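You operate a simulated robot arm through the tools that you are given. There is no shell and no other tool. Be economical: measure what you need, move in short steps, check, and stop when the job is done.

You are at the controls of a simulated two-armed robot. One attempt, no reset.

## Task
Wipe up the spill on the rg side top with the bench cloth and put it back.

It is judged by the outcome, as a careful person would: the job done as asked, and still so three seconds after it is handed in. It fails if anything else is knocked over, pushed out of place, dropped, spilled or broken. Flat cloth is picked up by pressing the open fingertips on it (5 to 10 N) and closing them slowly along it; thin cloth reads only 2 to 8 mm in the jaws.

## Robot
Two 7-joint arms with two-finger parallel grippers on one trunk, on a base that drives. Base frame: it is fixed to the floor where the robot stands at the start and does not move with it; the origin is under the middle of the robot, x ahead of it, y to its left, z up; the surface under the hand at the start is at about z = 0.9. Readings come in m, rad, newtons and seconds.
The left shoulder is at the start at [0.05, 0.168, 1.132], the right one opposite. With the tool pointing down near the work surface each hand reaches from about 0.2 to 0.66 m from the robot's upright axis, wherever it stands, measured 20 degrees to its own side. Payload 1.57 kg a hand.
The TCP of each hand is the grasp point between the finger pads, 0.03 m short of the fingertips. In the tool frame z runs along the fingers and y along their closing line. Largest opening 0.08 m; finger width 0.017, thickness 0.012; the body of the gripper, 0.04 by 0.082 m, starts 0.08 m behind the TCP.
Orientation is that of the tool frame in the base frame, as a unit quaternion [x, y, z, w]. With the fingers straight down and closing along the base's y, the tool's x points along the base's -x, its y along +y and its z along -z.

## Interface
- The arms move only by the tool drive_tool. It takes "left_deltas", "right_deltas" or both (then of equal length, played together; a hand with none holds still); each is a list of rows, each an object (a shift or turn left out is 0, a gripper value left out holds the last) with "xyz": the shift along the tool's x, y, z in units of 100 mm (1.0 is 100 mm), a list of three; "dr": the turn, a rotation vector about the tool's x, y, z in units of 45 degrees (1.0 is 45 degrees), a list of three; "jaw": the closure, from 0 (fully open) to 1 (shut). In form: [{"xyz": [tx, ty, tz], "dr": [ax, ay, az], "jaw": jaw}, ...]. A call has 1 to 8 rows; each row is the pose to reach, as a shift and turn from the pose commanded when the call began, along the tool's axes at that moment. A call with a number of a shift or a turn outside -1 to 1 is refused whole. Each row takes 0.2 s and may step no farther than 0.05 m and 0.15 rad from the row before; otherwise, or with a gripper value out of range, the whole call is refused. Where a pose cannot be reached the arm comes as near as it can. A force on the tool above 40 N (or 10 N above the force at the start of the call, whichever is more), or a blocked arm, ends the call early, and 0.2 s more pass. Each finger travels about 0.045 m/s and halts on what it meets, pressing with about 25 N; the grip force reading is that of the motor and also rises with nothing between the fingers. The clock runs only during rows and for 0.2 s after the last one: add rows that repeat a pose to give the fingers time. The reply holds the time, the measured pose of the TCP, the force on the tool along the base axes, the opening and the grip force, in the units named above and with some noise, with the torque about the TCP (base axes, N m) and any sound that the robot's microphone picked up, and new pictures: "pictures" is both (left out), scene, wrist or none (wrist: the cameras of the hands that moved).
- Cameras (640 x 400 px; columns grow to the right, rows downward): "scene" is now at [0.1164, 0.0207, 1.3417]; the picture's right is [0.26, -0.96, 0.00], its down [-0.54, -0.15, -0.83] and it looks along [0.80, 0.22, -0.56] (base axes); focal length 292 px, centre (320, 200). "left" rides on the left gripper at [0.072, 0.007, -0.122] in its tool frame; the picture's right is [-0.09, 1.00, 0.00], its down [-0.84, -0.08, -0.54] and it looks along [-0.54, -0.05, 0.84] (tool axes); focal length 238 px, centre (320, 200). "right" rides on the right gripper at [0.072, -0.007, -0.122] in its tool frame; the picture's right is [0.09, 1.00, 0.00], its down [-0.84, 0.08, -0.54] and it looks along [-0.54, 0.05, 0.84] (tool axes); focal length 238 px, centre (320, 200).
- raise_lower(by): slides the trunk up (or, below 0, down) by that many m; the arms and the scene camera ride with it, the base frame stays. It gives what a move gives, with no picture.
- base_move(legs): drives the robot by 1 to 6 legs, each [ahead, left, turn to the left] in m, m and rad, along the robot's own axes; the way and the turn of a leg run together, so that a leg with both is an arc; at most 1.5 m and 3.142 rad a leg. The arms and the cameras ride along, it lands a little off, and it stops where it bumps. It gives what a move gives, and a new picture of the scene camera.
- turn_head(pan, tilt): turns the head with the scene camera to pan (to the left, within 1.396 rad either way) and tilt (down, from -0.506 to 1.204), counted from straight ahead of the robot. It gives what a move gives, and a new picture of the scene camera.
- probe_pixels(camera, pixels): for up to 12 pixels [column, row] of the newest picture of that camera ("zoom" is the newest enlarged one), the place [x, y, z] in the base frame of the surface seen there, good to about 0.002 m, but the place of the scene camera against the robot may be out by one fixed shift of up to 0.012 m in any direction. No time passes.
- inspect(camera, box): a new picture of the part [left, top, right, bottom] of that camera's present view, enlarged. No time passes.
- close_job(): hands the job in; it is judged then, once.

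Go step by step. Measure first, check grasps and placings, and put right what went wrong. The budget is 80 turns and 260 pictures, counting those below and the enlarged ones. Unless the task says otherwise, let go and move clear before handing in, and close with one line.

The tools are called after "Emit:" by a JSON object that holds its "api" and its "payload". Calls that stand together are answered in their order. drive_tool: Moves the arms, as the interface text tells. Its arguments: {"type":"object","properties":{"left_deltas":{"type":"array"},"right_deltas":{"type":"array"},"pictures":{"type":"string","enum":["both","scene","wrist","none"]}},"required":[]} The other tools are called the same way: raise_lower (by) slides the trunk up or down; base_move (legs) drives the base; turn_head (pan, tilt) turns the head that bears the scene camera; probe_pixels (camera, pixels) gives the place of the surface under pixels of a picture; inspect (camera, box) takes an enlarged picture of a part of a camera's view; close_job () hands the job in.

At the start:

```text
t: 0.0
left_tool_pos: [0.4198, 0.3344, 1.1325]
left_ee_rot: [0.0, 1.0, 0.0, 0.0]
left_ft_force: [0.5, 0.5, 0.3]
left_moment: [0.03, -0.01, 0.01]
left_grip_width: 0.0799
left_gripper_force: 0.2
right_tool_pos: [0.4098, -0.0394, 1.1611]
right_ee_rot: [0.001, 1.0, -0.001, 0.0]
right_ft_force: [0.1, -0.2, -0.3]
right_moment: [-0.01, 0.0, -0.01]
right_grip_width: 0.0798
right_gripper_force: 0.0
trunk travel left (down, up): [-0.3, 0.143]
robot x, y, heading: [0.0005, -0.0017, -0.001]
head pan, tilt: [0.267, 0.595]
```

scene: 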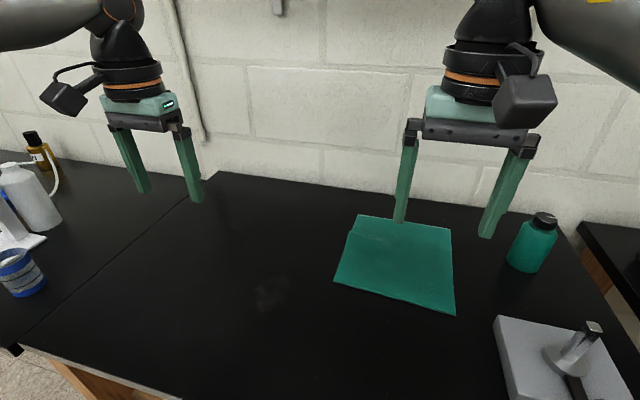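
right: 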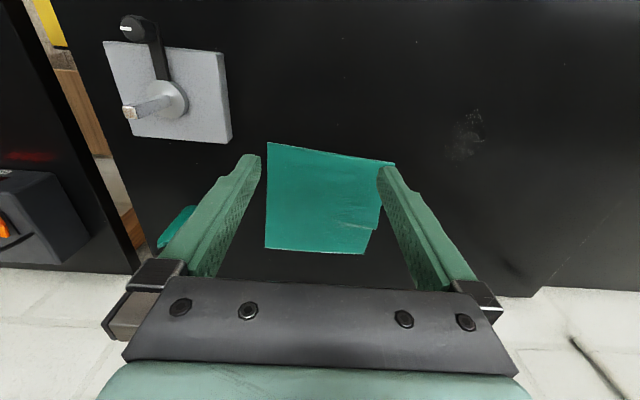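
left: 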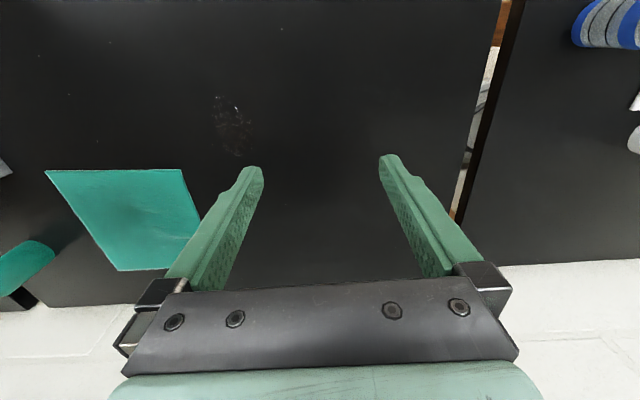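

The cloth is at about (400,262) in the scene, and a faint smudge shows near (270,293). I'll measure both and enlarge the views.

Emit:
{"api": "probe_pixels", "payload": {"camera": "scene", "pixels": [[360, 217], [450, 229], [455, 314], [335, 281], [400, 262], [270, 293], [258, 305], [285, 280], [530, 250], [500, 318], [200, 190], [120, 350]]}}

Emit:
{"api": "inspect", "payload": {"camera": "scene", "box": [200, 200, 480, 375]}}

Emit:
{"api": "inspect", "payload": {"camera": "left", "box": [20, 60, 340, 260]}}

Emit:
{"api": "turn_head", "payload": {"pan": -0.5, "tilt": 0.6}}

```text
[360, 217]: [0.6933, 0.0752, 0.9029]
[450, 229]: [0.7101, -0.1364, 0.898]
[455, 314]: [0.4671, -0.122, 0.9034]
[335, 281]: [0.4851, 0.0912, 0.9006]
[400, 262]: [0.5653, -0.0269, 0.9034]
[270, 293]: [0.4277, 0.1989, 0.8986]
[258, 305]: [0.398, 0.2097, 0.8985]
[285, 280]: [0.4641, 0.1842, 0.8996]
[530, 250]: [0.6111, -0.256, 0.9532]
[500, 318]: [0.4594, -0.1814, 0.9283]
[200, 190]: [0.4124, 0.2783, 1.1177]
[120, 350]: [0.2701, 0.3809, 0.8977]
```

```text
2.29 times, centred on (340, 288) of scene
```

zoom: 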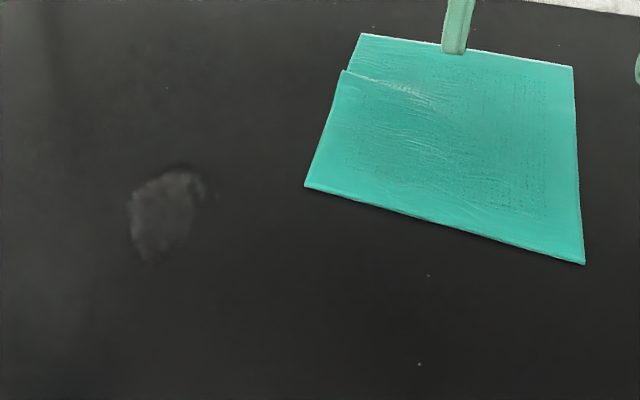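

```text
2.00 times, centred on (180, 160) of left
```

zoom: 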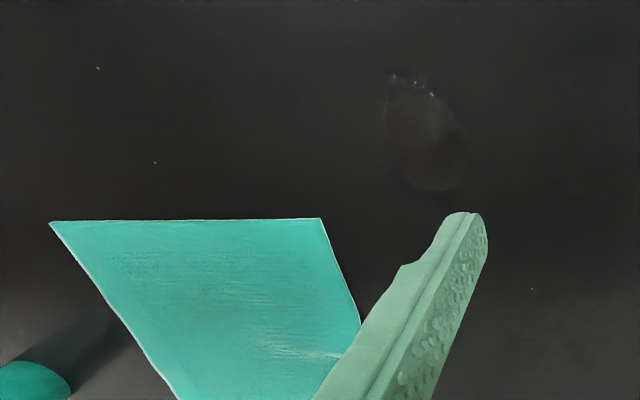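

```text
t: 1.1
left_tool_pos: [0.4203, 0.3332, 1.1333]
left_ee_rot: [0.0, 1.0, 0.0, -0.001]
left_ft_force: [-0.2, 0.2, 0.0]
left_moment: [-0.03, 0.03, -0.02]
left_grip_width: 0.0799
left_gripper_force: 0.0
right_tool_pos: [0.4095, -0.0396, 1.1604]
right_ee_rot: [0.001, 1.0, 0.001, 0.0]
right_ft_force: [-0.2, -0.7, 0.2]
right_moment: [-0.02, 0.01, 0.01]
right_grip_width: 0.0801
right_gripper_force: 0.1
trunk travel left (down, up): [-0.3, 0.143]
robot x, y, heading: [-0.0051, -0.0023, 0.001]
head pan, tilt: [-0.499, 0.6]
```

scene: 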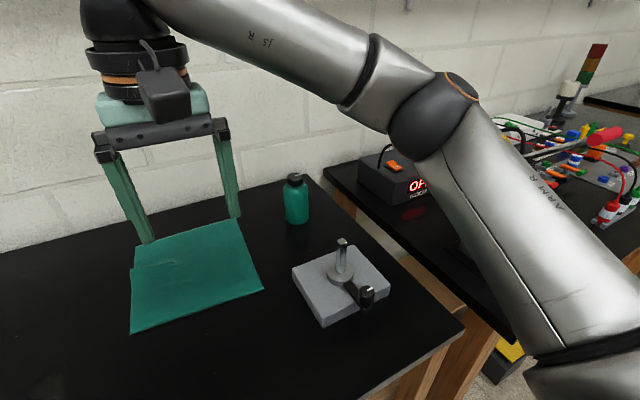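

The middle bench holds the cloth, bottle and a grey fixture. There are other benches to the left and right, so I'll look at those for other spills, cloths or labels.

Emit:
{"api": "turn_head", "payload": {"pan": 0.9, "tilt": 0.6}}

Emit:
{"api": "turn_head", "payload": {"pan": -1.1, "tilt": 0.6}}

Emit:
{"api": "turn_head", "payload": {"pan": 0.267, "tilt": 0.9}}

```text
t: 2.6
left_tool_pos: [0.4211, 0.3335, 1.1313]
left_ee_rot: [0.0, 1.0, 0.0, 0.0]
left_ft_force: [0.0, -0.6, -0.4]
left_moment: [0.05, -0.02, -0.04]
left_grip_width: 0.08
left_gripper_force: 0.1
right_tool_pos: [0.4088, -0.039, 1.1607]
right_ee_rot: [0.0, 1.0, 0.0, 0.0]
right_ft_force: [0.9, 0.1, -0.5]
right_moment: [0.01, 0.03, -0.01]
right_grip_width: 0.08
right_gripper_force: 0.0
trunk travel left (down, up): [-0.3, 0.143]
robot x, y, heading: [-0.0066, 0.0022, -0.005]
head pan, tilt: [0.901, 0.6]
```

scene: 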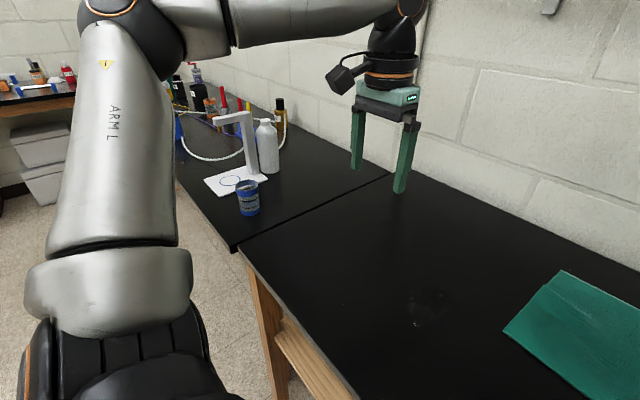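

```text
t: 4.6
left_tool_pos: [0.4202, 0.3338, 1.1322]
left_ee_rot: [-0.001, 1.0, 0.0, 0.0]
left_ft_force: [-0.9, -0.5, 0.4]
left_moment: [0.02, 0.02, -0.04]
left_grip_width: 0.08
left_gripper_force: 0.0
right_tool_pos: [0.4094, -0.0402, 1.1604]
right_ee_rot: [0.0, 1.0, -0.001, 0.0]
right_ft_force: [-1.0, -0.2, 0.0]
right_moment: [-0.02, -0.01, -0.01]
right_grip_width: 0.0801
right_gripper_force: 0.0
trunk travel left (down, up): [-0.3, 0.143]
robot x, y, heading: [-0.0011, 0.0022, 0.001]
head pan, tilt: [-1.1, 0.6]
```

scene: 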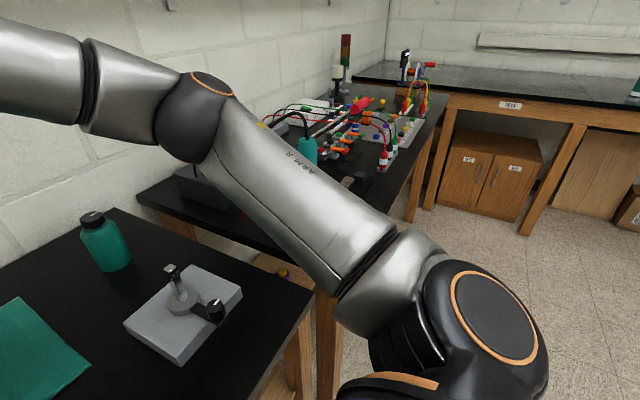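

```text
t: 6.1
left_tool_pos: [0.4208, 0.3341, 1.1329]
left_ee_rot: [0.001, 1.0, 0.0, 0.0]
left_ft_force: [0.4, -0.3, -0.3]
left_moment: [0.0, 0.01, 0.01]
left_grip_width: 0.08
left_gripper_force: 0.1
right_tool_pos: [0.4092, -0.0396, 1.1605]
right_ee_rot: [0.0, 1.0, 0.0, 0.0]
right_ft_force: [-0.3, 0.7, -0.7]
right_moment: [-0.01, -0.01, 0.0]
right_grip_width: 0.0801
right_gripper_force: 0.2
trunk travel left (down, up): [-0.3, 0.143]
robot x, y, heading: [-0.0008, -0.0004, -0.003]
head pan, tilt: [0.267, 0.901]
```

scene: 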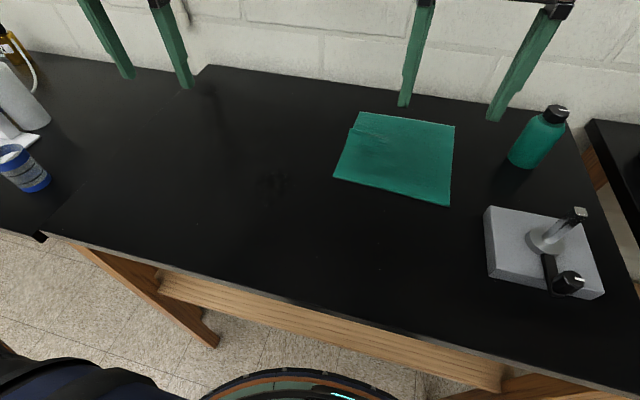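

The only smudge is on this bench, and it shows in the left camera at (213–252, 97–157). I'll measure it and the cloth there, and move the right hand aside at its safe height.

Emit:
{"api": "probe_pixels", "payload": {"camera": "left", "pixels": [[213, 97], [238, 97], [215, 150], [252, 157], [232, 125], [46, 171], [182, 170], [200, 225], [118, 270], [130, 210], [300, 120]]}}

Emit:
{"api": "drive_tool", "payload": {"right_deltas": [{"xyz": [0, -0.4, 0]}, {"xyz": [0, -0.8, 0]}, {"xyz": [0.3, -1.0, 0]}, {"xyz": [0.6, -1.0, 0]}], "pictures": "scene"}}

```text
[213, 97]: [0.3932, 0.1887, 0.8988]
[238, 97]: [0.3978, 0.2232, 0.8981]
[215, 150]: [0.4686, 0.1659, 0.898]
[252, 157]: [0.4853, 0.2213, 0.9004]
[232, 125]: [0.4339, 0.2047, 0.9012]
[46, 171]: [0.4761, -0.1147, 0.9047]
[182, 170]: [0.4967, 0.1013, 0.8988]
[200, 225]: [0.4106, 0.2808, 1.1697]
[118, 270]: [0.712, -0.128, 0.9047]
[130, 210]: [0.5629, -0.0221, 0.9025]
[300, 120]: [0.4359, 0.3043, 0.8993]
```

```text
t: 7.1
left_tool_pos: [0.4204, 0.3346, 1.1309]
left_ee_rot: [0.0, 1.0, 0.0, 0.001]
left_ft_force: [-0.5, -0.7, 1.0]
left_moment: [-0.01, -0.01, 0.01]
left_grip_width: 0.0797
left_gripper_force: 0.2
right_tool_pos: [0.3483, -0.1402, 1.161]
right_ee_rot: [0.0, 1.0, 0.001, -0.001]
right_ft_force: [-0.7, -0.8, -0.3]
right_moment: [0.01, -0.03, 0.01]
right_grip_width: 0.0799
right_gripper_force: 0.1
trunk travel left (down, up): [-0.3, 0.143]
robot x, y, heading: [-0.0018, -0.0025, 0.0]
head pan, tilt: [0.267, 0.901]
```

scene: 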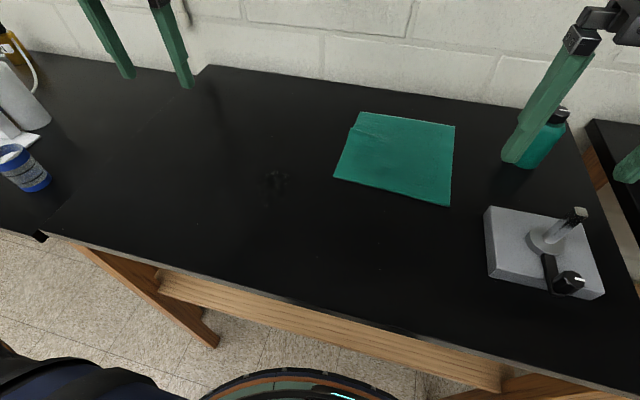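

The spill is centred at about (0.44, 0.20) and spans roughly 0.39–0.485 in x and 0.166–0.223 in y. The cloth corners are near (0.497,0.101), (0.476,-0.115), (0.712,-0.128) and (0.705,0.085). I'll bring the left hand over the cloth's left edge.

Emit:
{"api": "drive_tool", "payload": {"left_deltas": [{"xyz": [-0.3, -0.33, 0], "jaw": 0.4}, {"xyz": [-0.6, -0.66, 0]}, {"xyz": [-0.9, -1.0, 0]}, {"xyz": [-1.0, -1.0, 0.4]}], "pictures": "none"}}

Emit:
{"api": "drive_tool", "payload": {"left_deltas": [{"xyz": [-0.25, -0.33, 0.1]}, {"xyz": [-0.5, -0.66, 0.3]}, {"xyz": [-0.8, -1.0, 0.5]}, {"xyz": [-0.8, -1.0, 0.5]}], "pictures": "none"}}

Emit:
{"api": "drive_tool", "payload": {"left_deltas": [{"xyz": [0, -0.4, 0.2]}, {"xyz": [0, -0.66, 0.5]}, {"xyz": [0, -0.66, 0.7]}, {"xyz": [0, -0.66, 0.7]}]}}

```text
t: 8.1
left_tool_pos: [0.5182, 0.2355, 1.092]
left_ee_rot: [-0.001, 1.0, 0.0, 0.001]
left_ft_force: [0.0, -0.4, -0.1]
left_moment: [0.01, -0.02, -0.01]
left_grip_width: 0.0479
left_gripper_force: 0.1
right_tool_pos: [0.3472, -0.1401, 1.1606]
right_ee_rot: [0.0, 1.0, 0.001, 0.0]
right_ft_force: [0.4, 0.5, -1.1]
right_moment: [0.01, -0.04, 0.0]
right_grip_width: 0.08
right_gripper_force: 0.0
trunk travel left (down, up): [-0.3, 0.143]
robot x, y, heading: [0.0006, 0.0022, 0.003]
head pan, tilt: [0.267, 0.901]
```

```text
t: 9.1
left_tool_pos: [0.5099, 0.1994, 1.036]
left_ee_rot: [0.0, 1.0, 0.0, 0.0]
left_ft_force: [-0.7, 0.1, 0.5]
left_moment: [0.0, -0.02, -0.08]
left_grip_width: 0.0481
left_gripper_force: 0.1
left hand out of reach, approached as far as the arm can: row 1, 2, 3, 4
right_tool_pos: [0.3474, -0.1396, 1.1613]
right_ee_rot: [0.0, 1.0, 0.0, 0.0]
right_ft_force: [-0.4, 0.3, -1.0]
right_moment: [0.0, -0.03, -0.02]
right_grip_width: 0.0802
right_gripper_force: 0.1
trunk travel left (down, up): [-0.3, 0.143]
robot x, y, heading: [0.0048, -0.0012, -0.003]
head pan, tilt: [0.267, 0.901]
```

```text
t: 10.1
left_tool_pos: [0.4812, 0.1723, 0.9764]
left_ee_rot: [0.0, 1.0, -0.001, 0.001]
left_ft_force: [-0.3, 0.6, 0.4]
left_moment: [0.03, 0.0, 0.01]
left_grip_width: 0.0478
left_gripper_force: 0.1
left hand out of reach, approached as far as the arm can: row 1, 2, 3, 4
right_tool_pos: [0.3482, -0.1406, 1.1609]
right_ee_rot: [0.001, 1.0, 0.0, -0.001]
right_ft_force: [0.2, 0.4, 0.6]
right_moment: [0.03, 0.0, 0.01]
right_grip_width: 0.0802
right_gripper_force: 0.1
trunk travel left (down, up): [-0.3, 0.143]
robot x, y, heading: [-0.0003, -0.001, 0.002]
head pan, tilt: [0.267, 0.901]
```

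scene: 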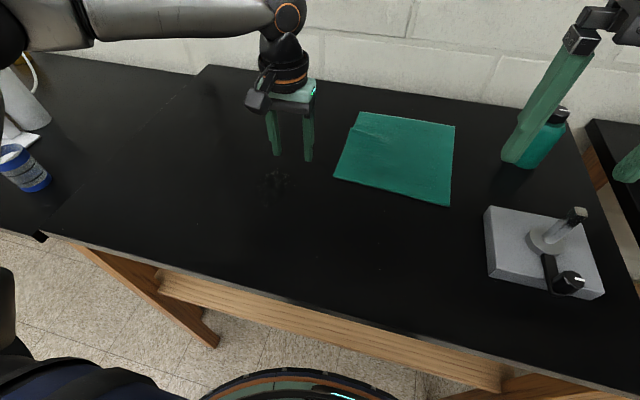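
left: 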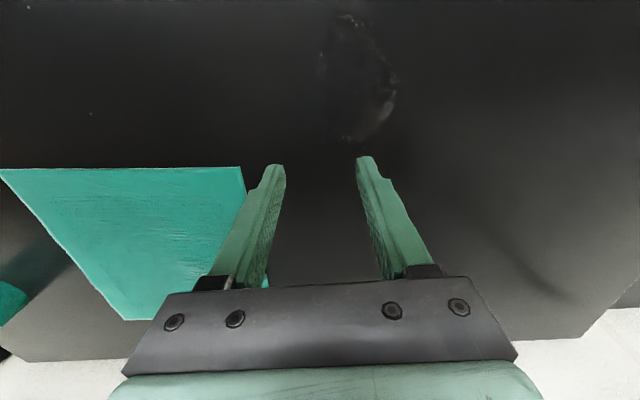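

The left hand can't reach this far inboard from the present heading. I'll raise it and turn the robot 0.25 rad to the right, which puts the cloth and spill in its comfortable zone.

Emit:
{"api": "drive_tool", "payload": {"left_deltas": [{"xyz": [0, 0, -0.4]}, {"xyz": [0, 0, -0.8]}, {"xyz": [0, 0, -1.0]}, {"xyz": [0, 0, -1.0]}], "pictures": "none"}}

Emit:
{"api": "base_move", "payload": {"legs": [[0, 0, -0.25]]}}

```text
t: 11.1
left_tool_pos: [0.4796, 0.1739, 1.0749]
left_ee_rot: [0.0, 1.0, 0.0, -0.001]
left_ft_force: [-0.1, 0.4, -0.1]
left_moment: [-0.01, -0.02, 0.0]
left_grip_width: 0.0476
left_gripper_force: 0.1
right_tool_pos: [0.3485, -0.1403, 1.161]
right_ee_rot: [0.0, 1.0, 0.0, -0.001]
right_ft_force: [0.1, -0.9, 1.0]
right_moment: [-0.01, -0.02, -0.01]
right_grip_width: 0.0801
right_gripper_force: 0.0
trunk travel left (down, up): [-0.3, 0.143]
robot x, y, heading: [-0.0001, -0.0015, -0.001]
head pan, tilt: [0.267, 0.901]
```

```text
t: 12.3
left_tool_pos: [0.5073, 0.0492, 1.0762]
left_ee_rot: [0.125, 0.992, 0.0, 0.001]
left_ft_force: [-0.3, -1.0, -0.6]
left_moment: [0.01, -0.01, -0.01]
left_grip_width: 0.048
left_gripper_force: 0.0
right_tool_pos: [0.3028, -0.2214, 1.1605]
right_ee_rot: [0.125, 0.992, 0.0, 0.0]
right_ft_force: [-0.3, -0.4, 0.4]
right_moment: [0.05, 0.0, 0.05]
right_grip_width: 0.0801
right_gripper_force: 0.1
trunk travel left (down, up): [-0.3, 0.143]
robot x, y, heading: [0.0004, 0.0014, -0.252]
head pan, tilt: [0.267, 0.901]
```

scene: 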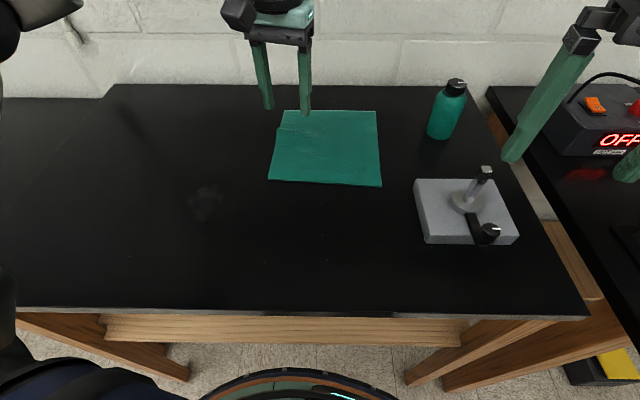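

The turn worked. Next I'll realign the tool with the base axes and place it above the left part of the cloth.

Emit:
{"api": "drive_tool", "payload": {"left_deltas": [{"xyz": [-0.3, 0.15, 0.1], "dr": [0, 0, -0.16]}, {"xyz": [-0.6, 0.3, 0.3], "dr": [0, 0, -0.32]}, {"xyz": [-0.854, 0.414, 0.6], "dr": [0, 0, -0.32]}, {"xyz": [-0.854, 0.414, 0.85], "dr": [0, 0, -0.32]}, {"xyz": [-0.854, 0.414, 0.85], "dr": [0, 0, -0.32]}]}}

```text
t: 13.5
left_tool_pos: [0.5729, 0.0931, 0.9932]
left_ee_rot: [0.0, 1.0, -0.002, 0.001]
left_ft_force: [0.4, 0.0, -0.5]
left_moment: [0.01, 0.01, 0.0]
left_grip_width: 0.048
left_gripper_force: 0.0
left hand out of reach, approached as far as the arm can: row 1, 2, 3, 4, 5
right_tool_pos: [0.3025, -0.2224, 1.1606]
right_ee_rot: [0.125, 0.992, 0.0, 0.0]
right_ft_force: [0.3, -0.6, 0.0]
right_moment: [0.0, 0.0, -0.01]
right_grip_width: 0.0798
right_gripper_force: 0.1
trunk travel left (down, up): [-0.3, 0.143]
robot x, y, heading: [-0.0004, -0.0031, -0.25]
head pan, tilt: [0.267, 0.901]
```

scene: 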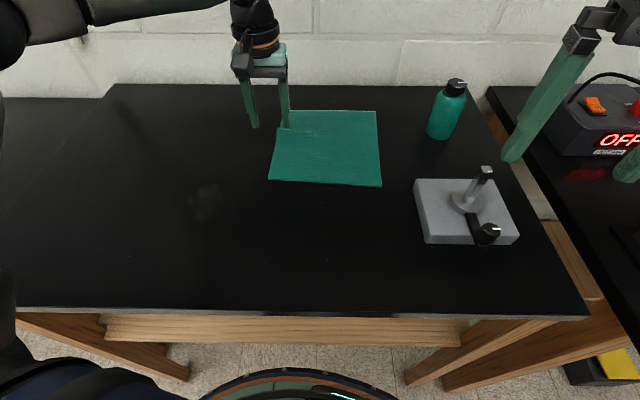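
left: 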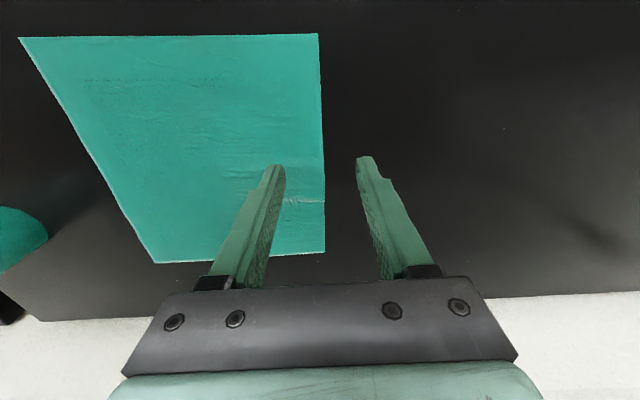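

The reach still falls about 3 cm short. I'll check whether there is room to drive closer to the bench.

Emit:
{"api": "probe_pixels", "payload": {"camera": "scene", "pixels": [[300, 300], [300, 312], [300, 330], [300, 345], [290, 358], [290, 365], [290, 380], [150, 362], [205, 200]]}}

Emit:
{"api": "turn_head", "payload": {"pan": 0.0, "tilt": 1.2}}

```text
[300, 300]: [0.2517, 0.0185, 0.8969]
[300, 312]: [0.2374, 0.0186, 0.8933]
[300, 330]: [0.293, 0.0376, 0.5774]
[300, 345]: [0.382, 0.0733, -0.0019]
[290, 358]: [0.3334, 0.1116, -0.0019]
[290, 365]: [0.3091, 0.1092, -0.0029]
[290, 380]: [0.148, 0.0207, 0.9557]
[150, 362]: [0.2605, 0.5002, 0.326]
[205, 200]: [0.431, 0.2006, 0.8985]
```

```text
t: 14.3
left_tool_pos: [0.5733, 0.0914, 0.9929]
left_ee_rot: [-0.001, 1.0, -0.001, 0.002]
left_ft_force: [-0.7, -0.6, -0.4]
left_moment: [0.0, 0.01, 0.02]
left_grip_width: 0.048
left_gripper_force: 0.1
right_tool_pos: [0.3028, -0.2216, 1.1594]
right_ee_rot: [0.126, 0.992, 0.0, 0.0]
right_ft_force: [0.5, -0.6, 0.0]
right_moment: [-0.02, 0.0, 0.0]
right_grip_width: 0.0801
right_gripper_force: 0.0
trunk travel left (down, up): [-0.3, 0.143]
robot x, y, heading: [-0.0012, 0.0004, -0.252]
head pan, tilt: [0.0, 1.201]
```

scene: 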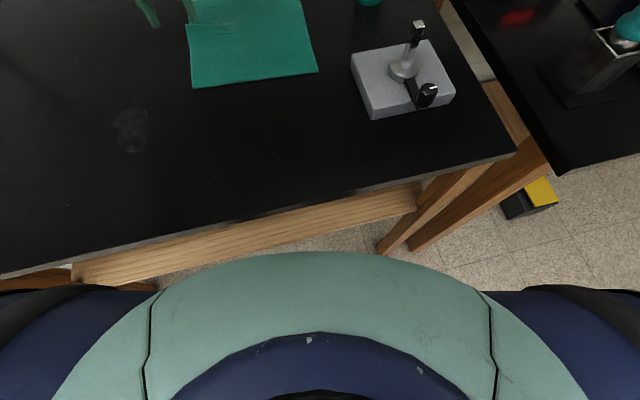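

There is a gap of about 9 cm between torso and bench edge, so a 4.5 cm drive toward the bench is safe.

Emit:
{"api": "base_move", "payload": {"legs": [[0.044, 0.011, 0]]}}

Emit:
{"api": "turn_head", "payload": {"pan": 0.35, "tilt": 0.85}}

```text
t: 15.2
left_tool_pos: [0.6194, 0.0915, 0.9934]
left_ee_rot: [0.0, 1.0, -0.001, 0.001]
left_ft_force: [0.5, 0.6, -0.1]
left_moment: [0.01, 0.04, 0.0]
left_grip_width: 0.0477
left_gripper_force: 0.1
right_tool_pos: [0.3474, -0.2221, 1.162]
right_ee_rot: [0.125, 0.992, 0.0, 0.0]
right_ft_force: [0.6, -0.4, -0.3]
right_moment: [-0.03, 0.02, -0.01]
right_grip_width: 0.0798
right_gripper_force: 0.2
trunk travel left (down, up): [-0.3, 0.143]
robot x, y, heading: [0.0439, 0.0007, -0.257]
head pan, tilt: [0.0, 1.201]
```

scene: 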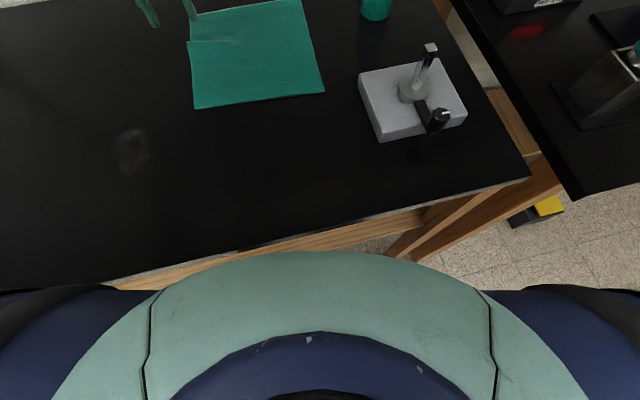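

```text
t: 16.1
left_tool_pos: [0.6193, 0.0926, 0.9935]
left_ee_rot: [-0.001, 1.0, -0.001, 0.001]
left_ft_force: [1.2, 0.3, -0.1]
left_moment: [0.0, 0.0, -0.01]
left_grip_width: 0.0483
left_gripper_force: 0.0
right_tool_pos: [0.347, -0.2238, 1.1627]
right_ee_rot: [0.126, 0.992, 0.001, 0.0]
right_ft_force: [-0.1, 0.7, -0.3]
right_moment: [-0.02, 0.0, -0.01]
right_grip_width: 0.0802
right_gripper_force: 0.0
trunk travel left (down, up): [-0.3, 0.143]
robot x, y, heading: [0.0437, -0.0004, -0.256]
head pan, tilt: [0.351, 0.85]
```

scene: 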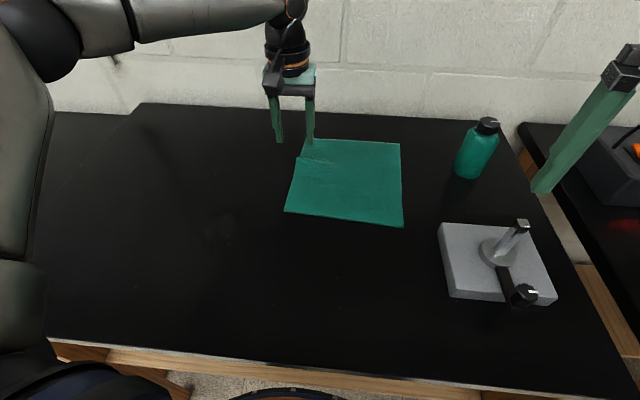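

Now I'll move over the cloth's left strip and descend to about 1.5 cm above it.

Emit:
{"api": "drive_tool", "payload": {"left_deltas": [{"xyz": [0.3, -0.3, 0]}, {"xyz": [0.3, -0.3, 0.25]}, {"xyz": [0.3, -0.3, 0.45]}, {"xyz": [0.3, -0.3, 0.45]}]}}

```text
t: 17.1
left_tool_pos: [0.5796, 0.0658, 0.9504]
left_ee_rot: [0.0, 1.0, -0.002, 0.001]
left_ft_force: [-0.4, 0.1, -0.1]
left_moment: [-0.01, -0.06, -0.01]
left_grip_width: 0.0483
left_gripper_force: 0.1
left hand out of reach, approached as far as the arm can: row 1, 2, 3, 4
right_tool_pos: [0.3467, -0.2218, 1.1598]
right_ee_rot: [0.126, 0.992, 0.0, -0.001]
right_ft_force: [0.5, 0.4, 0.9]
right_moment: [-0.04, 0.0, 0.0]
right_grip_width: 0.08
right_gripper_force: 0.0
trunk travel left (down, up): [-0.3, 0.143]
robot x, y, heading: [0.0429, 0.0023, -0.252]
head pan, tilt: [0.351, 0.85]
```

scene: 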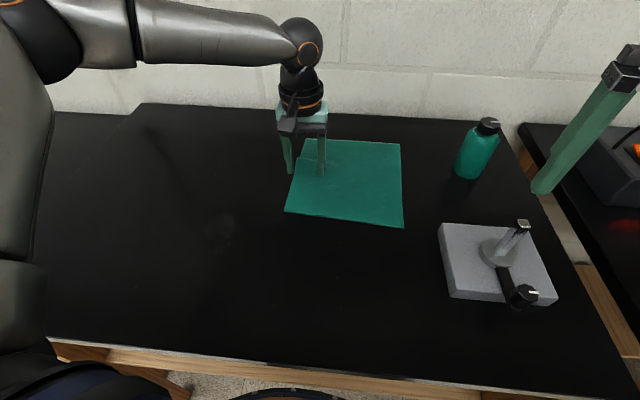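
left: 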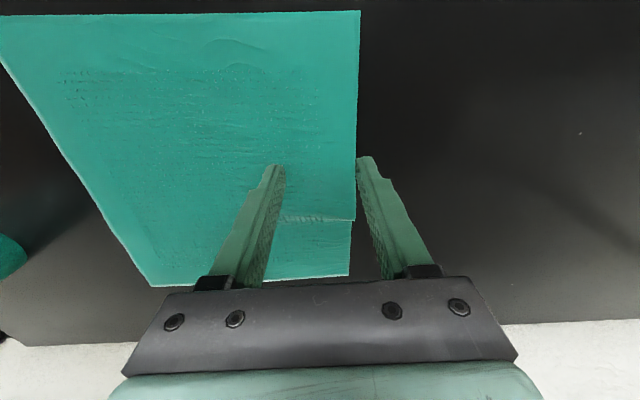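

The hand is near its inboard limit at (0.580, 0.066), and I'll need more room there to lay the cloth back. I'll lift it and shift the base about 8 cm to the right, staying parallel to the bench.

Emit:
{"api": "drive_tool", "payload": {"left_deltas": [{"xyz": [0, 0, -0.3]}, {"xyz": [0, 0, -0.5]}], "pictures": "none"}}

Emit:
{"api": "base_move", "payload": {"legs": [[0.02, -0.077, 0]]}}

```text
t: 17.7
left_tool_pos: [0.5809, 0.0703, 1.0011]
left_ee_rot: [0.0, 1.0, -0.001, 0.001]
left_ft_force: [1.0, 0.2, 0.5]
left_moment: [0.01, 0.0, -0.04]
left_grip_width: 0.0479
left_gripper_force: 0.0
right_tool_pos: [0.3471, -0.2229, 1.16]
right_ee_rot: [0.125, 0.992, 0.0, 0.0]
right_ft_force: [0.1, -0.3, 0.4]
right_moment: [0.0, -0.03, 0.02]
right_grip_width: 0.0801
right_gripper_force: 0.1
trunk travel left (down, up): [-0.3, 0.143]
robot x, y, heading: [0.045, 0.0012, -0.248]
head pan, tilt: [0.351, 0.85]
```

```text
t: 19.0
left_tool_pos: [0.5809, -0.0087, 1.0015]
left_ee_rot: [-0.001, 1.0, -0.001, 0.001]
left_ft_force: [0.0, -0.6, -0.3]
left_moment: [0.0, 0.02, -0.03]
left_grip_width: 0.048
left_gripper_force: 0.1
right_tool_pos: [0.3459, -0.3013, 1.1597]
right_ee_rot: [0.124, 0.992, -0.001, -0.001]
right_ft_force: [-0.2, 0.0, 0.2]
right_moment: [0.02, -0.01, -0.01]
right_grip_width: 0.0798
right_gripper_force: 0.0
trunk travel left (down, up): [-0.3, 0.143]
robot x, y, heading: [0.0457, -0.0803, -0.253]
head pan, tilt: [0.351, 0.85]
```

scene: 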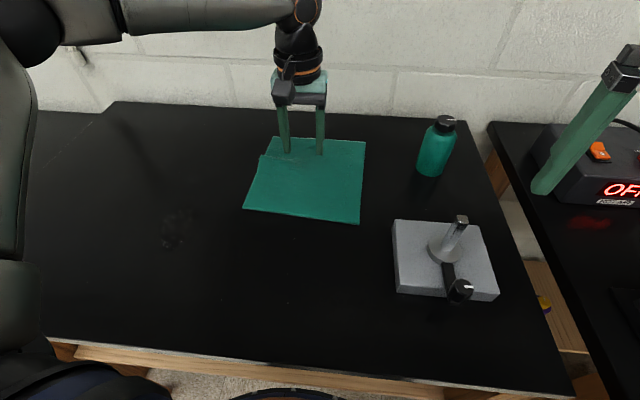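

Reach is no longer a problem. I'll go to (0.59, 0.058), set the opening to about 32 mm, and descend to about 1 cm above the cloth.

Emit:
{"api": "drive_tool", "payload": {"left_deltas": [{"xyz": [-0.09, 0.4, 0], "jaw": 0.6}, {"xyz": [-0.09, 0.67, 0.2]}, {"xyz": [-0.09, 0.67, 0.57]}, {"xyz": [-0.09, 0.67, 0.57]}]}}

```text
t: 20.0
left_tool_pos: [0.5915, 0.0603, 0.9445]
left_ee_rot: [-0.001, 1.0, -0.001, 0.001]
left_ft_force: [0.4, -0.4, -1.1]
left_moment: [-0.02, -0.02, -0.02]
left_grip_width: 0.032
left_gripper_force: 0.0
right_tool_pos: [0.3468, -0.3003, 1.161]
right_ee_rot: [0.124, 0.992, -0.001, 0.0]
right_ft_force: [0.4, -0.5, 0.0]
right_moment: [0.0, 0.02, -0.01]
right_grip_width: 0.08
right_gripper_force: 0.0
trunk travel left (down, up): [-0.3, 0.143]
robot x, y, heading: [0.0467, -0.0811, -0.249]
head pan, tilt: [0.351, 0.85]
```

scene: 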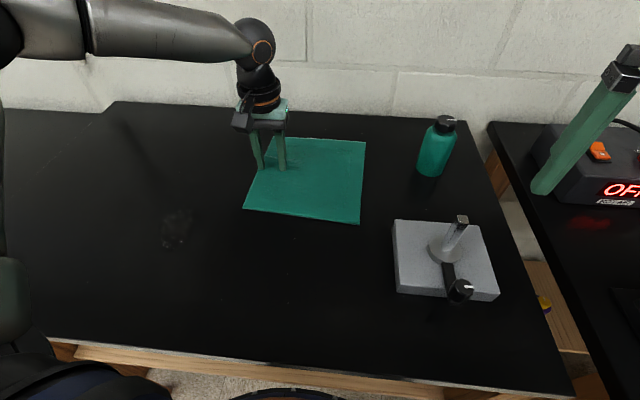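
left: 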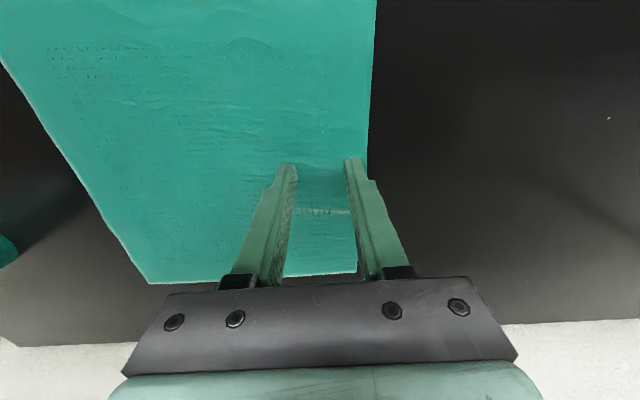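

Both tips are over the cloth with the left edge just outside them. I'll press down in small steps and watch the force.

Emit:
{"api": "drive_tool", "payload": {"left_deltas": [{"xyz": [0, 0, 0.06]}, {"xyz": [0, 0, 0.11]}, {"xyz": [0, 0, 0.11]}], "pictures": "none"}}

```text
t: 20.8
left_tool_pos: [0.5923, 0.0606, 0.935]
left_ee_rot: [-0.001, 1.0, -0.001, 0.002]
left_ft_force: [1.4, 1.5, 4.9]
left_moment: [0.05, -0.02, 0.0]
left_grip_width: 0.0319
left_gripper_force: 0.1
right_tool_pos: [0.3472, -0.3004, 1.1613]
right_ee_rot: [0.126, 0.992, 0.0, 0.0]
right_ft_force: [0.0, 0.1, 0.6]
right_moment: [0.0, 0.0, -0.03]
right_grip_width: 0.0799
right_gripper_force: 0.0
trunk travel left (down, up): [-0.3, 0.143]
robot x, y, heading: [0.046, -0.081, -0.25]
head pan, tilt: [0.351, 0.85]
```

The press is at 5 N. I'll add a little and close slowly.

Emit:
{"api": "drive_tool", "payload": {"left_deltas": [{"xyz": [0, 0, 0.02], "jaw": 0.6}, {"xyz": [0, 0, 0.02], "jaw": 0.68}, {"xyz": [0, 0, 0.02], "jaw": 0.76}, {"xyz": [0, 0, 0.02], "jaw": 0.84}, {"xyz": [0, 0, 0.02], "jaw": 0.92}, {"xyz": [0, 0, 0.02], "jaw": 1.0}, {"xyz": [0, 0, 0.02], "jaw": 1.0}, {"xyz": [0, 0, 0.02], "jaw": 1.0}]}}

```text
t: 22.6
left_tool_pos: [0.5898, 0.0587, 0.9344]
left_ee_rot: [0.0, 1.0, -0.001, 0.002]
left_ft_force: [1.3, -1.0, 14.8]
left_moment: [-0.01, 0.0, -0.03]
left_grip_width: 0.0032
left_gripper_force: 24.1
right_tool_pos: [0.3467, -0.3006, 1.161]
right_ee_rot: [0.125, 0.992, 0.0, 0.0]
right_ft_force: [0.6, 0.0, 0.9]
right_moment: [0.02, -0.01, 0.01]
right_grip_width: 0.0801
right_gripper_force: 0.0
trunk travel left (down, up): [-0.3, 0.143]
robot x, y, heading: [0.0457, -0.0806, -0.247]
head pan, tilt: [0.351, 0.85]
```

scene: 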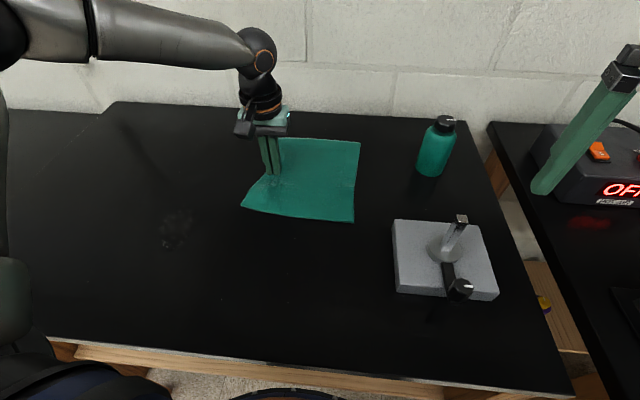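
left: 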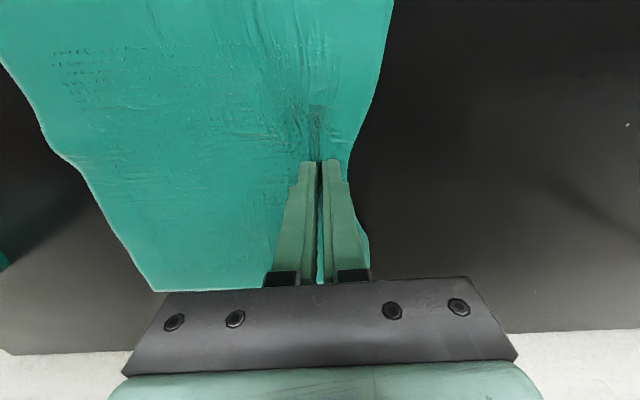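

The jaws hold cloth at 3.2 mm with 24 N. I'll lift it until it hangs.

Emit:
{"api": "drive_tool", "payload": {"left_deltas": [{"xyz": [0, 0, -0.2]}, {"xyz": [0, 0, -0.5]}, {"xyz": [0.15, 0, -0.8]}, {"xyz": [0.4, 0, -1.0]}], "pictures": "none"}}

Emit:
{"api": "drive_tool", "payload": {"left_deltas": [{"xyz": [0.3, 0, -0.3]}, {"xyz": [0.6, 0, -0.6]}, {"xyz": [0.9, 0, -0.9]}, {"xyz": [1.0, 0.2, -1.0]}, {"xyz": [1.0, 0.4, -1.0]}]}}

```text
t: 23.6
left_tool_pos: [0.5504, 0.0627, 1.0329]
left_ee_rot: [-0.001, 1.0, -0.001, 0.001]
left_ft_force: [-0.1, -0.1, -0.3]
left_moment: [0.01, -0.02, -0.02]
left_grip_width: 0.0028
left_gripper_force: 24.3
right_tool_pos: [0.3471, -0.3004, 1.1619]
right_ee_rot: [0.124, 0.992, 0.0, 0.0]
right_ft_force: [-0.4, 0.4, -0.5]
right_moment: [0.03, 0.01, -0.02]
right_grip_width: 0.08
right_gripper_force: 0.0
trunk travel left (down, up): [-0.3, 0.143]
robot x, y, heading: [0.045, -0.0774, -0.254]
head pan, tilt: [0.351, 0.85]
```

```text
t: 24.8
left_tool_pos: [0.4505, 0.0997, 1.1342]
left_ee_rot: [-0.001, 1.0, -0.001, 0.0]
left_ft_force: [0.8, 0.1, -0.3]
left_moment: [0.02, 0.02, -0.02]
left_grip_width: 0.003
left_gripper_force: 24.4
right_tool_pos: [0.346, -0.3007, 1.1602]
right_ee_rot: [0.125, 0.992, 0.0, 0.0]
right_ft_force: [0.9, -0.3, 0.5]
right_moment: [-0.01, -0.05, -0.02]
right_grip_width: 0.0802
right_gripper_force: 0.1
trunk travel left (down, up): [-0.3, 0.143]
robot x, y, heading: [0.0436, -0.0805, -0.249]
head pan, tilt: [0.351, 0.85]
```

scene: 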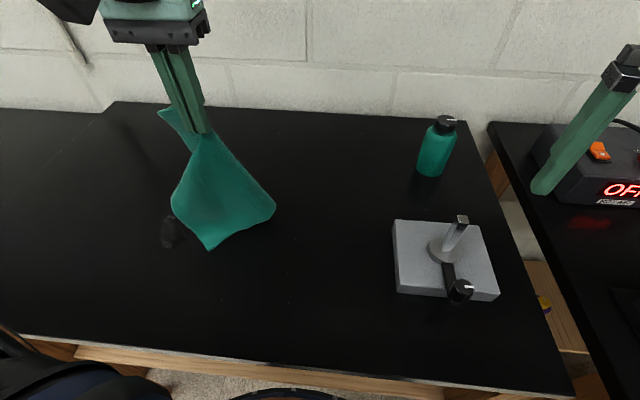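
left: 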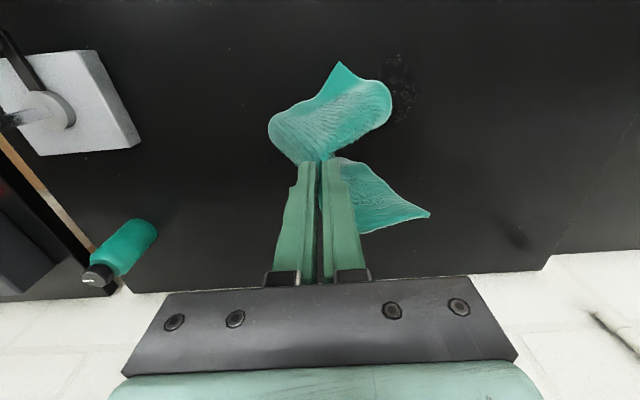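

The cloth hangs freely with the spill just beside it. I'll lower it leftward so it lays over the spill, with the gripped part above it.

Emit:
{"api": "drive_tool", "payload": {"left_deltas": [{"xyz": [0, 0.1, 0.35]}, {"xyz": [0.05, 0.4, 0.65]}, {"xyz": [0.1, 0.7, 0.94]}], "pictures": "none"}}

Emit:
{"api": "drive_tool", "payload": {"left_deltas": [{"xyz": [0, 0.25, 0.35]}, {"xyz": [0, 0.45, 0.7]}, {"xyz": [0, 0.55, 0.93]}, {"xyz": [0, 0.55, 0.93]}]}}

```text
t: 25.6
left_tool_pos: [0.4415, 0.1683, 1.0381]
left_ee_rot: [0.0, 1.0, -0.001, 0.002]
left_ft_force: [0.3, 0.3, -1.1]
left_moment: [0.01, 0.01, -0.03]
left_grip_width: 0.0025
left_gripper_force: 24.0
right_tool_pos: [0.3483, -0.3006, 1.1622]
right_ee_rot: [0.125, 0.992, -0.001, 0.0]
right_ft_force: [-0.5, -0.5, -0.7]
right_moment: [-0.04, 0.01, -0.04]
right_grip_width: 0.0801
right_gripper_force: 0.1
trunk travel left (down, up): [-0.3, 0.143]
robot x, y, heading: [0.044, -0.08, -0.254]
head pan, tilt: [0.351, 0.85]
```

```text
t: 26.6
left_tool_pos: [0.4437, 0.2217, 0.9457]
left_ee_rot: [-0.001, 1.0, 0.0, 0.0]
left_ft_force: [0.5, 0.2, 0.2]
left_moment: [0.03, 0.01, 0.01]
left_grip_width: 0.0027
left_gripper_force: 24.2
right_tool_pos: [0.3487, -0.3007, 1.161]
right_ee_rot: [0.126, 0.992, -0.001, -0.001]
right_ft_force: [-0.5, -0.4, -0.2]
right_moment: [0.0, -0.02, 0.04]
right_grip_width: 0.0803
right_gripper_force: 0.0
trunk travel left (down, up): [-0.3, 0.143]
robot x, y, heading: [0.0419, -0.0755, -0.251]
head pan, tilt: [0.351, 0.85]
```

scene: 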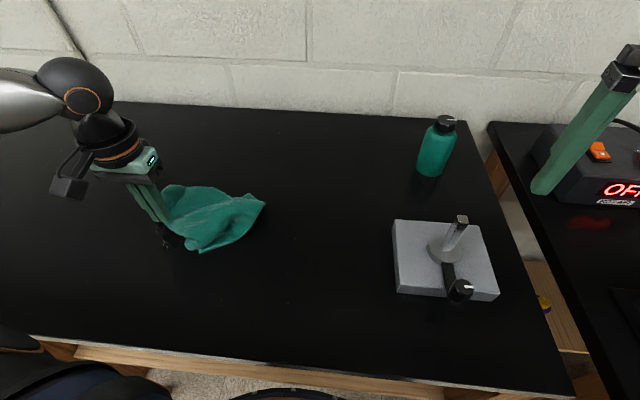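
left: 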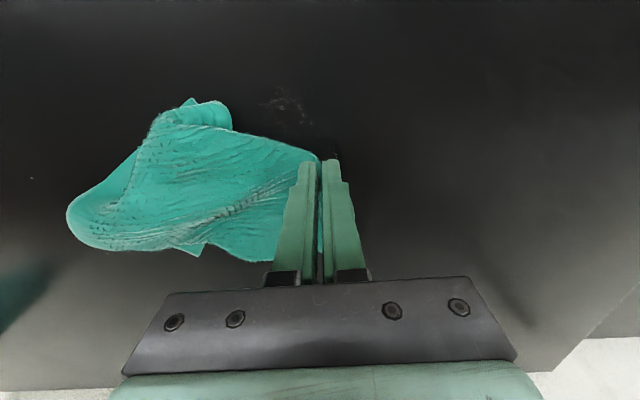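

The cloth is draped and the spill still shows at (290,100)–(335,155). I'll measure it before stroking.

Emit:
{"api": "inspect", "payload": {"camera": "left", "box": [200, 60, 400, 185]}}

Emit:
{"api": "probe_pixels", "payload": {"camera": "left", "pixels": [[262, 95], [290, 90], [312, 105], [300, 125], [330, 140], [340, 158]]}}

```text
3.20 times, centred on (300, 122) of left
```

zoom: 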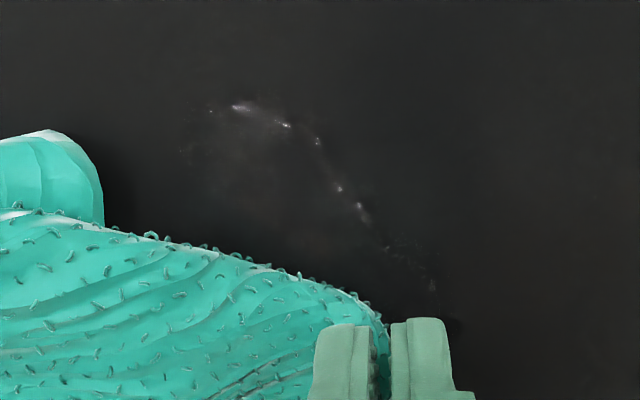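

```text
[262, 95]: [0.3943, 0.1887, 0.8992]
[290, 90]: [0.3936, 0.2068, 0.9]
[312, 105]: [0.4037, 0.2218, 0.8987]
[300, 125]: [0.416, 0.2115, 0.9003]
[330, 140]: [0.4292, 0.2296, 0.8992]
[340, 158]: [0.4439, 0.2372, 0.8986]
```

The spill spans about x 0.385–0.49 and y 0.165–0.24. I'll shift to its far right corner, press, and make the first pulling stroke.

Emit:
{"api": "drive_tool", "payload": {"left_deltas": [{"xyz": [-0.25, -0.23, -0.02]}, {"xyz": [-0.52, -0.47, 0.0]}, {"xyz": [-0.52, -0.47, 0.1]}, {"xyz": [-0.52, -0.47, 0.12]}], "pictures": "none"}}

```text
t: 27.6
left_tool_pos: [0.4938, 0.1757, 0.935]
left_ee_rot: [0.0, 1.0, -0.003, 0.006]
left_ft_force: [1.8, 0.4, 22.0]
left_moment: [0.03, -0.16, -0.01]
left_grip_width: 0.0028
left_gripper_force: 23.9
right_tool_pos: [0.3448, -0.302, 1.1611]
right_ee_rot: [0.125, 0.992, 0.0, 0.001]
right_ft_force: [-1.1, 0.0, -0.3]
right_moment: [0.0, 0.01, 0.0]
right_grip_width: 0.0799
right_gripper_force: 0.2
trunk travel left (down, up): [-0.3, 0.143]
robot x, y, heading: [0.0449, -0.0785, -0.247]
head pan, tilt: [0.351, 0.85]
```

22 N is too hard, so I'll ease off 2.5 mm and pull the stroke toward the robot, then the next lane back.

Emit:
{"api": "drive_tool", "payload": {"left_deltas": [{"xyz": [0, 0, -0.025]}, {"xyz": [0.4, 0, -0.025]}, {"xyz": [0.8, 0, -0.025]}, {"xyz": [1.0, 0, -0.025]}]}}

```text
t: 28.6
left_tool_pos: [0.3926, 0.1742, 0.9361]
left_ee_rot: [0.0, 1.0, -0.001, 0.003]
left_ft_force: [4.4, 0.3, 13.9]
left_moment: [0.0, -0.18, -0.03]
left_grip_width: 0.003
left_gripper_force: 24.0
right_tool_pos: [0.348, -0.3023, 1.1613]
right_ee_rot: [0.126, 0.992, -0.001, 0.0]
right_ft_force: [-0.7, 0.5, -0.6]
right_moment: [-0.01, 0.03, 0.01]
right_grip_width: 0.0798
right_gripper_force: 0.1
trunk travel left (down, up): [-0.3, 0.143]
robot x, y, heading: [0.0422, -0.0819, -0.251]
head pan, tilt: [0.351, 0.85]
```

scene: 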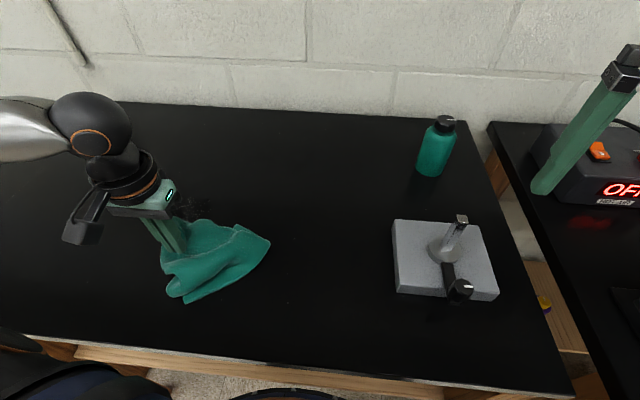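
left: 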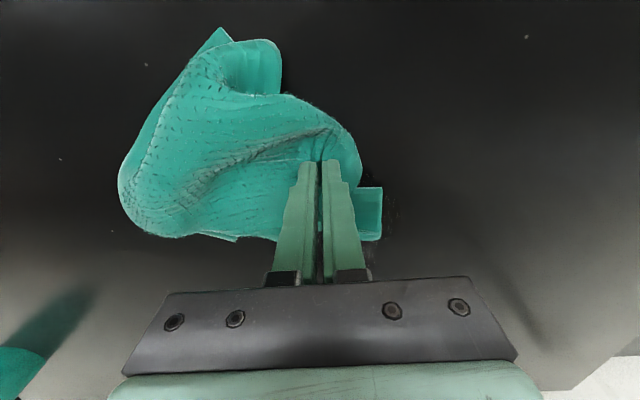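

The cloth cleaned its lane, and a trace remains near (385,200). I'll keep going with back-and-forth lanes at y ≈ 0.20 and 0.225.

Emit:
{"api": "drive_tool", "payload": {"left_deltas": [{"xyz": [0.12, 0.05, -0.005]}, {"xyz": [0.05, 0.25, -0.005]}, {"xyz": [-0.35, 0.25, -0.005]}, {"xyz": [-0.75, 0.25, -0.005]}, {"xyz": [-1.0, 0.3, -0.005]}, {"xyz": [-1.0, 0.5, -0.005]}, {"xyz": [-0.6, 0.5, -0.005]}, {"xyz": [-0.2, 0.5, -0.005]}], "pictures": "none"}}

Emit:
{"api": "drive_tool", "payload": {"left_deltas": [{"xyz": [0.3, 0.0, 0]}, {"xyz": [0.2, 0.2, 0]}, {"xyz": [-0.2, 0.2, 0]}, {"xyz": [-0.6, 0.22, 0]}, {"xyz": [-0.8, 0.22, 0]}, {"xyz": [-0.8, 0.0, 0]}, {"xyz": [-0.8, -0.3, 0]}]}}

```text
t: 30.2
left_tool_pos: [0.4633, 0.2277, 0.9359]
left_ee_rot: [-0.001, 1.0, 0.002, 0.005]
left_ft_force: [-4.9, 0.1, 19.1]
left_moment: [0.0, 0.23, 0.0]
left_grip_width: 0.0028
left_gripper_force: 24.1
right_tool_pos: [0.347, -0.3014, 1.1596]
right_ee_rot: [0.125, 0.992, 0.001, 0.001]
right_ft_force: [0.8, -0.5, -0.3]
right_moment: [-0.01, 0.05, -0.01]
right_grip_width: 0.08
right_gripper_force: 0.0
trunk travel left (down, up): [-0.3, 0.143]
robot x, y, heading: [0.0422, -0.0791, -0.25]
head pan, tilt: [0.351, 0.85]
stopped in row 7 (left hand): the force on the tool passed its limit at 75 N (the readings are from after the stop); the commanded pose is now the measured one
```

```text
t: 31.8
left_tool_pos: [0.5436, 0.1987, 0.9353]
left_ee_rot: [-0.003, 1.0, 0.003, 0.006]
left_ft_force: [0.2, 6.2, 22.2]
left_moment: [0.21, 0.09, -0.03]
left_grip_width: 0.0028
left_gripper_force: 24.3
right_tool_pos: [0.347, -0.3009, 1.1611]
right_ee_rot: [0.125, 0.992, -0.001, 0.002]
right_ft_force: [-0.8, -0.2, -0.6]
right_moment: [-0.04, 0.01, 0.01]
right_grip_width: 0.0798
right_gripper_force: 0.0
trunk travel left (down, up): [-0.3, 0.143]
robot x, y, heading: [0.0437, -0.0785, -0.244]
head pan, tilt: [0.351, 0.85]
```

scene: 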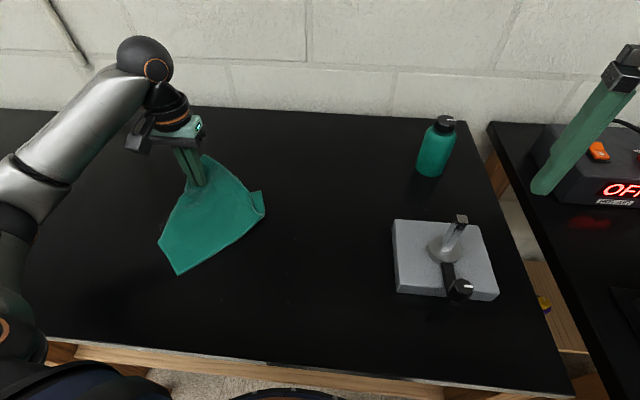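
left: 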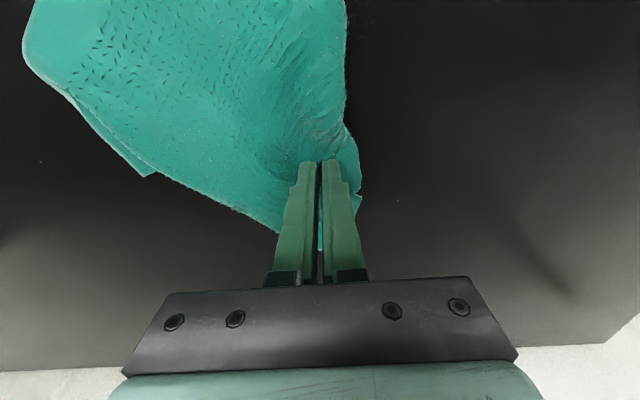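

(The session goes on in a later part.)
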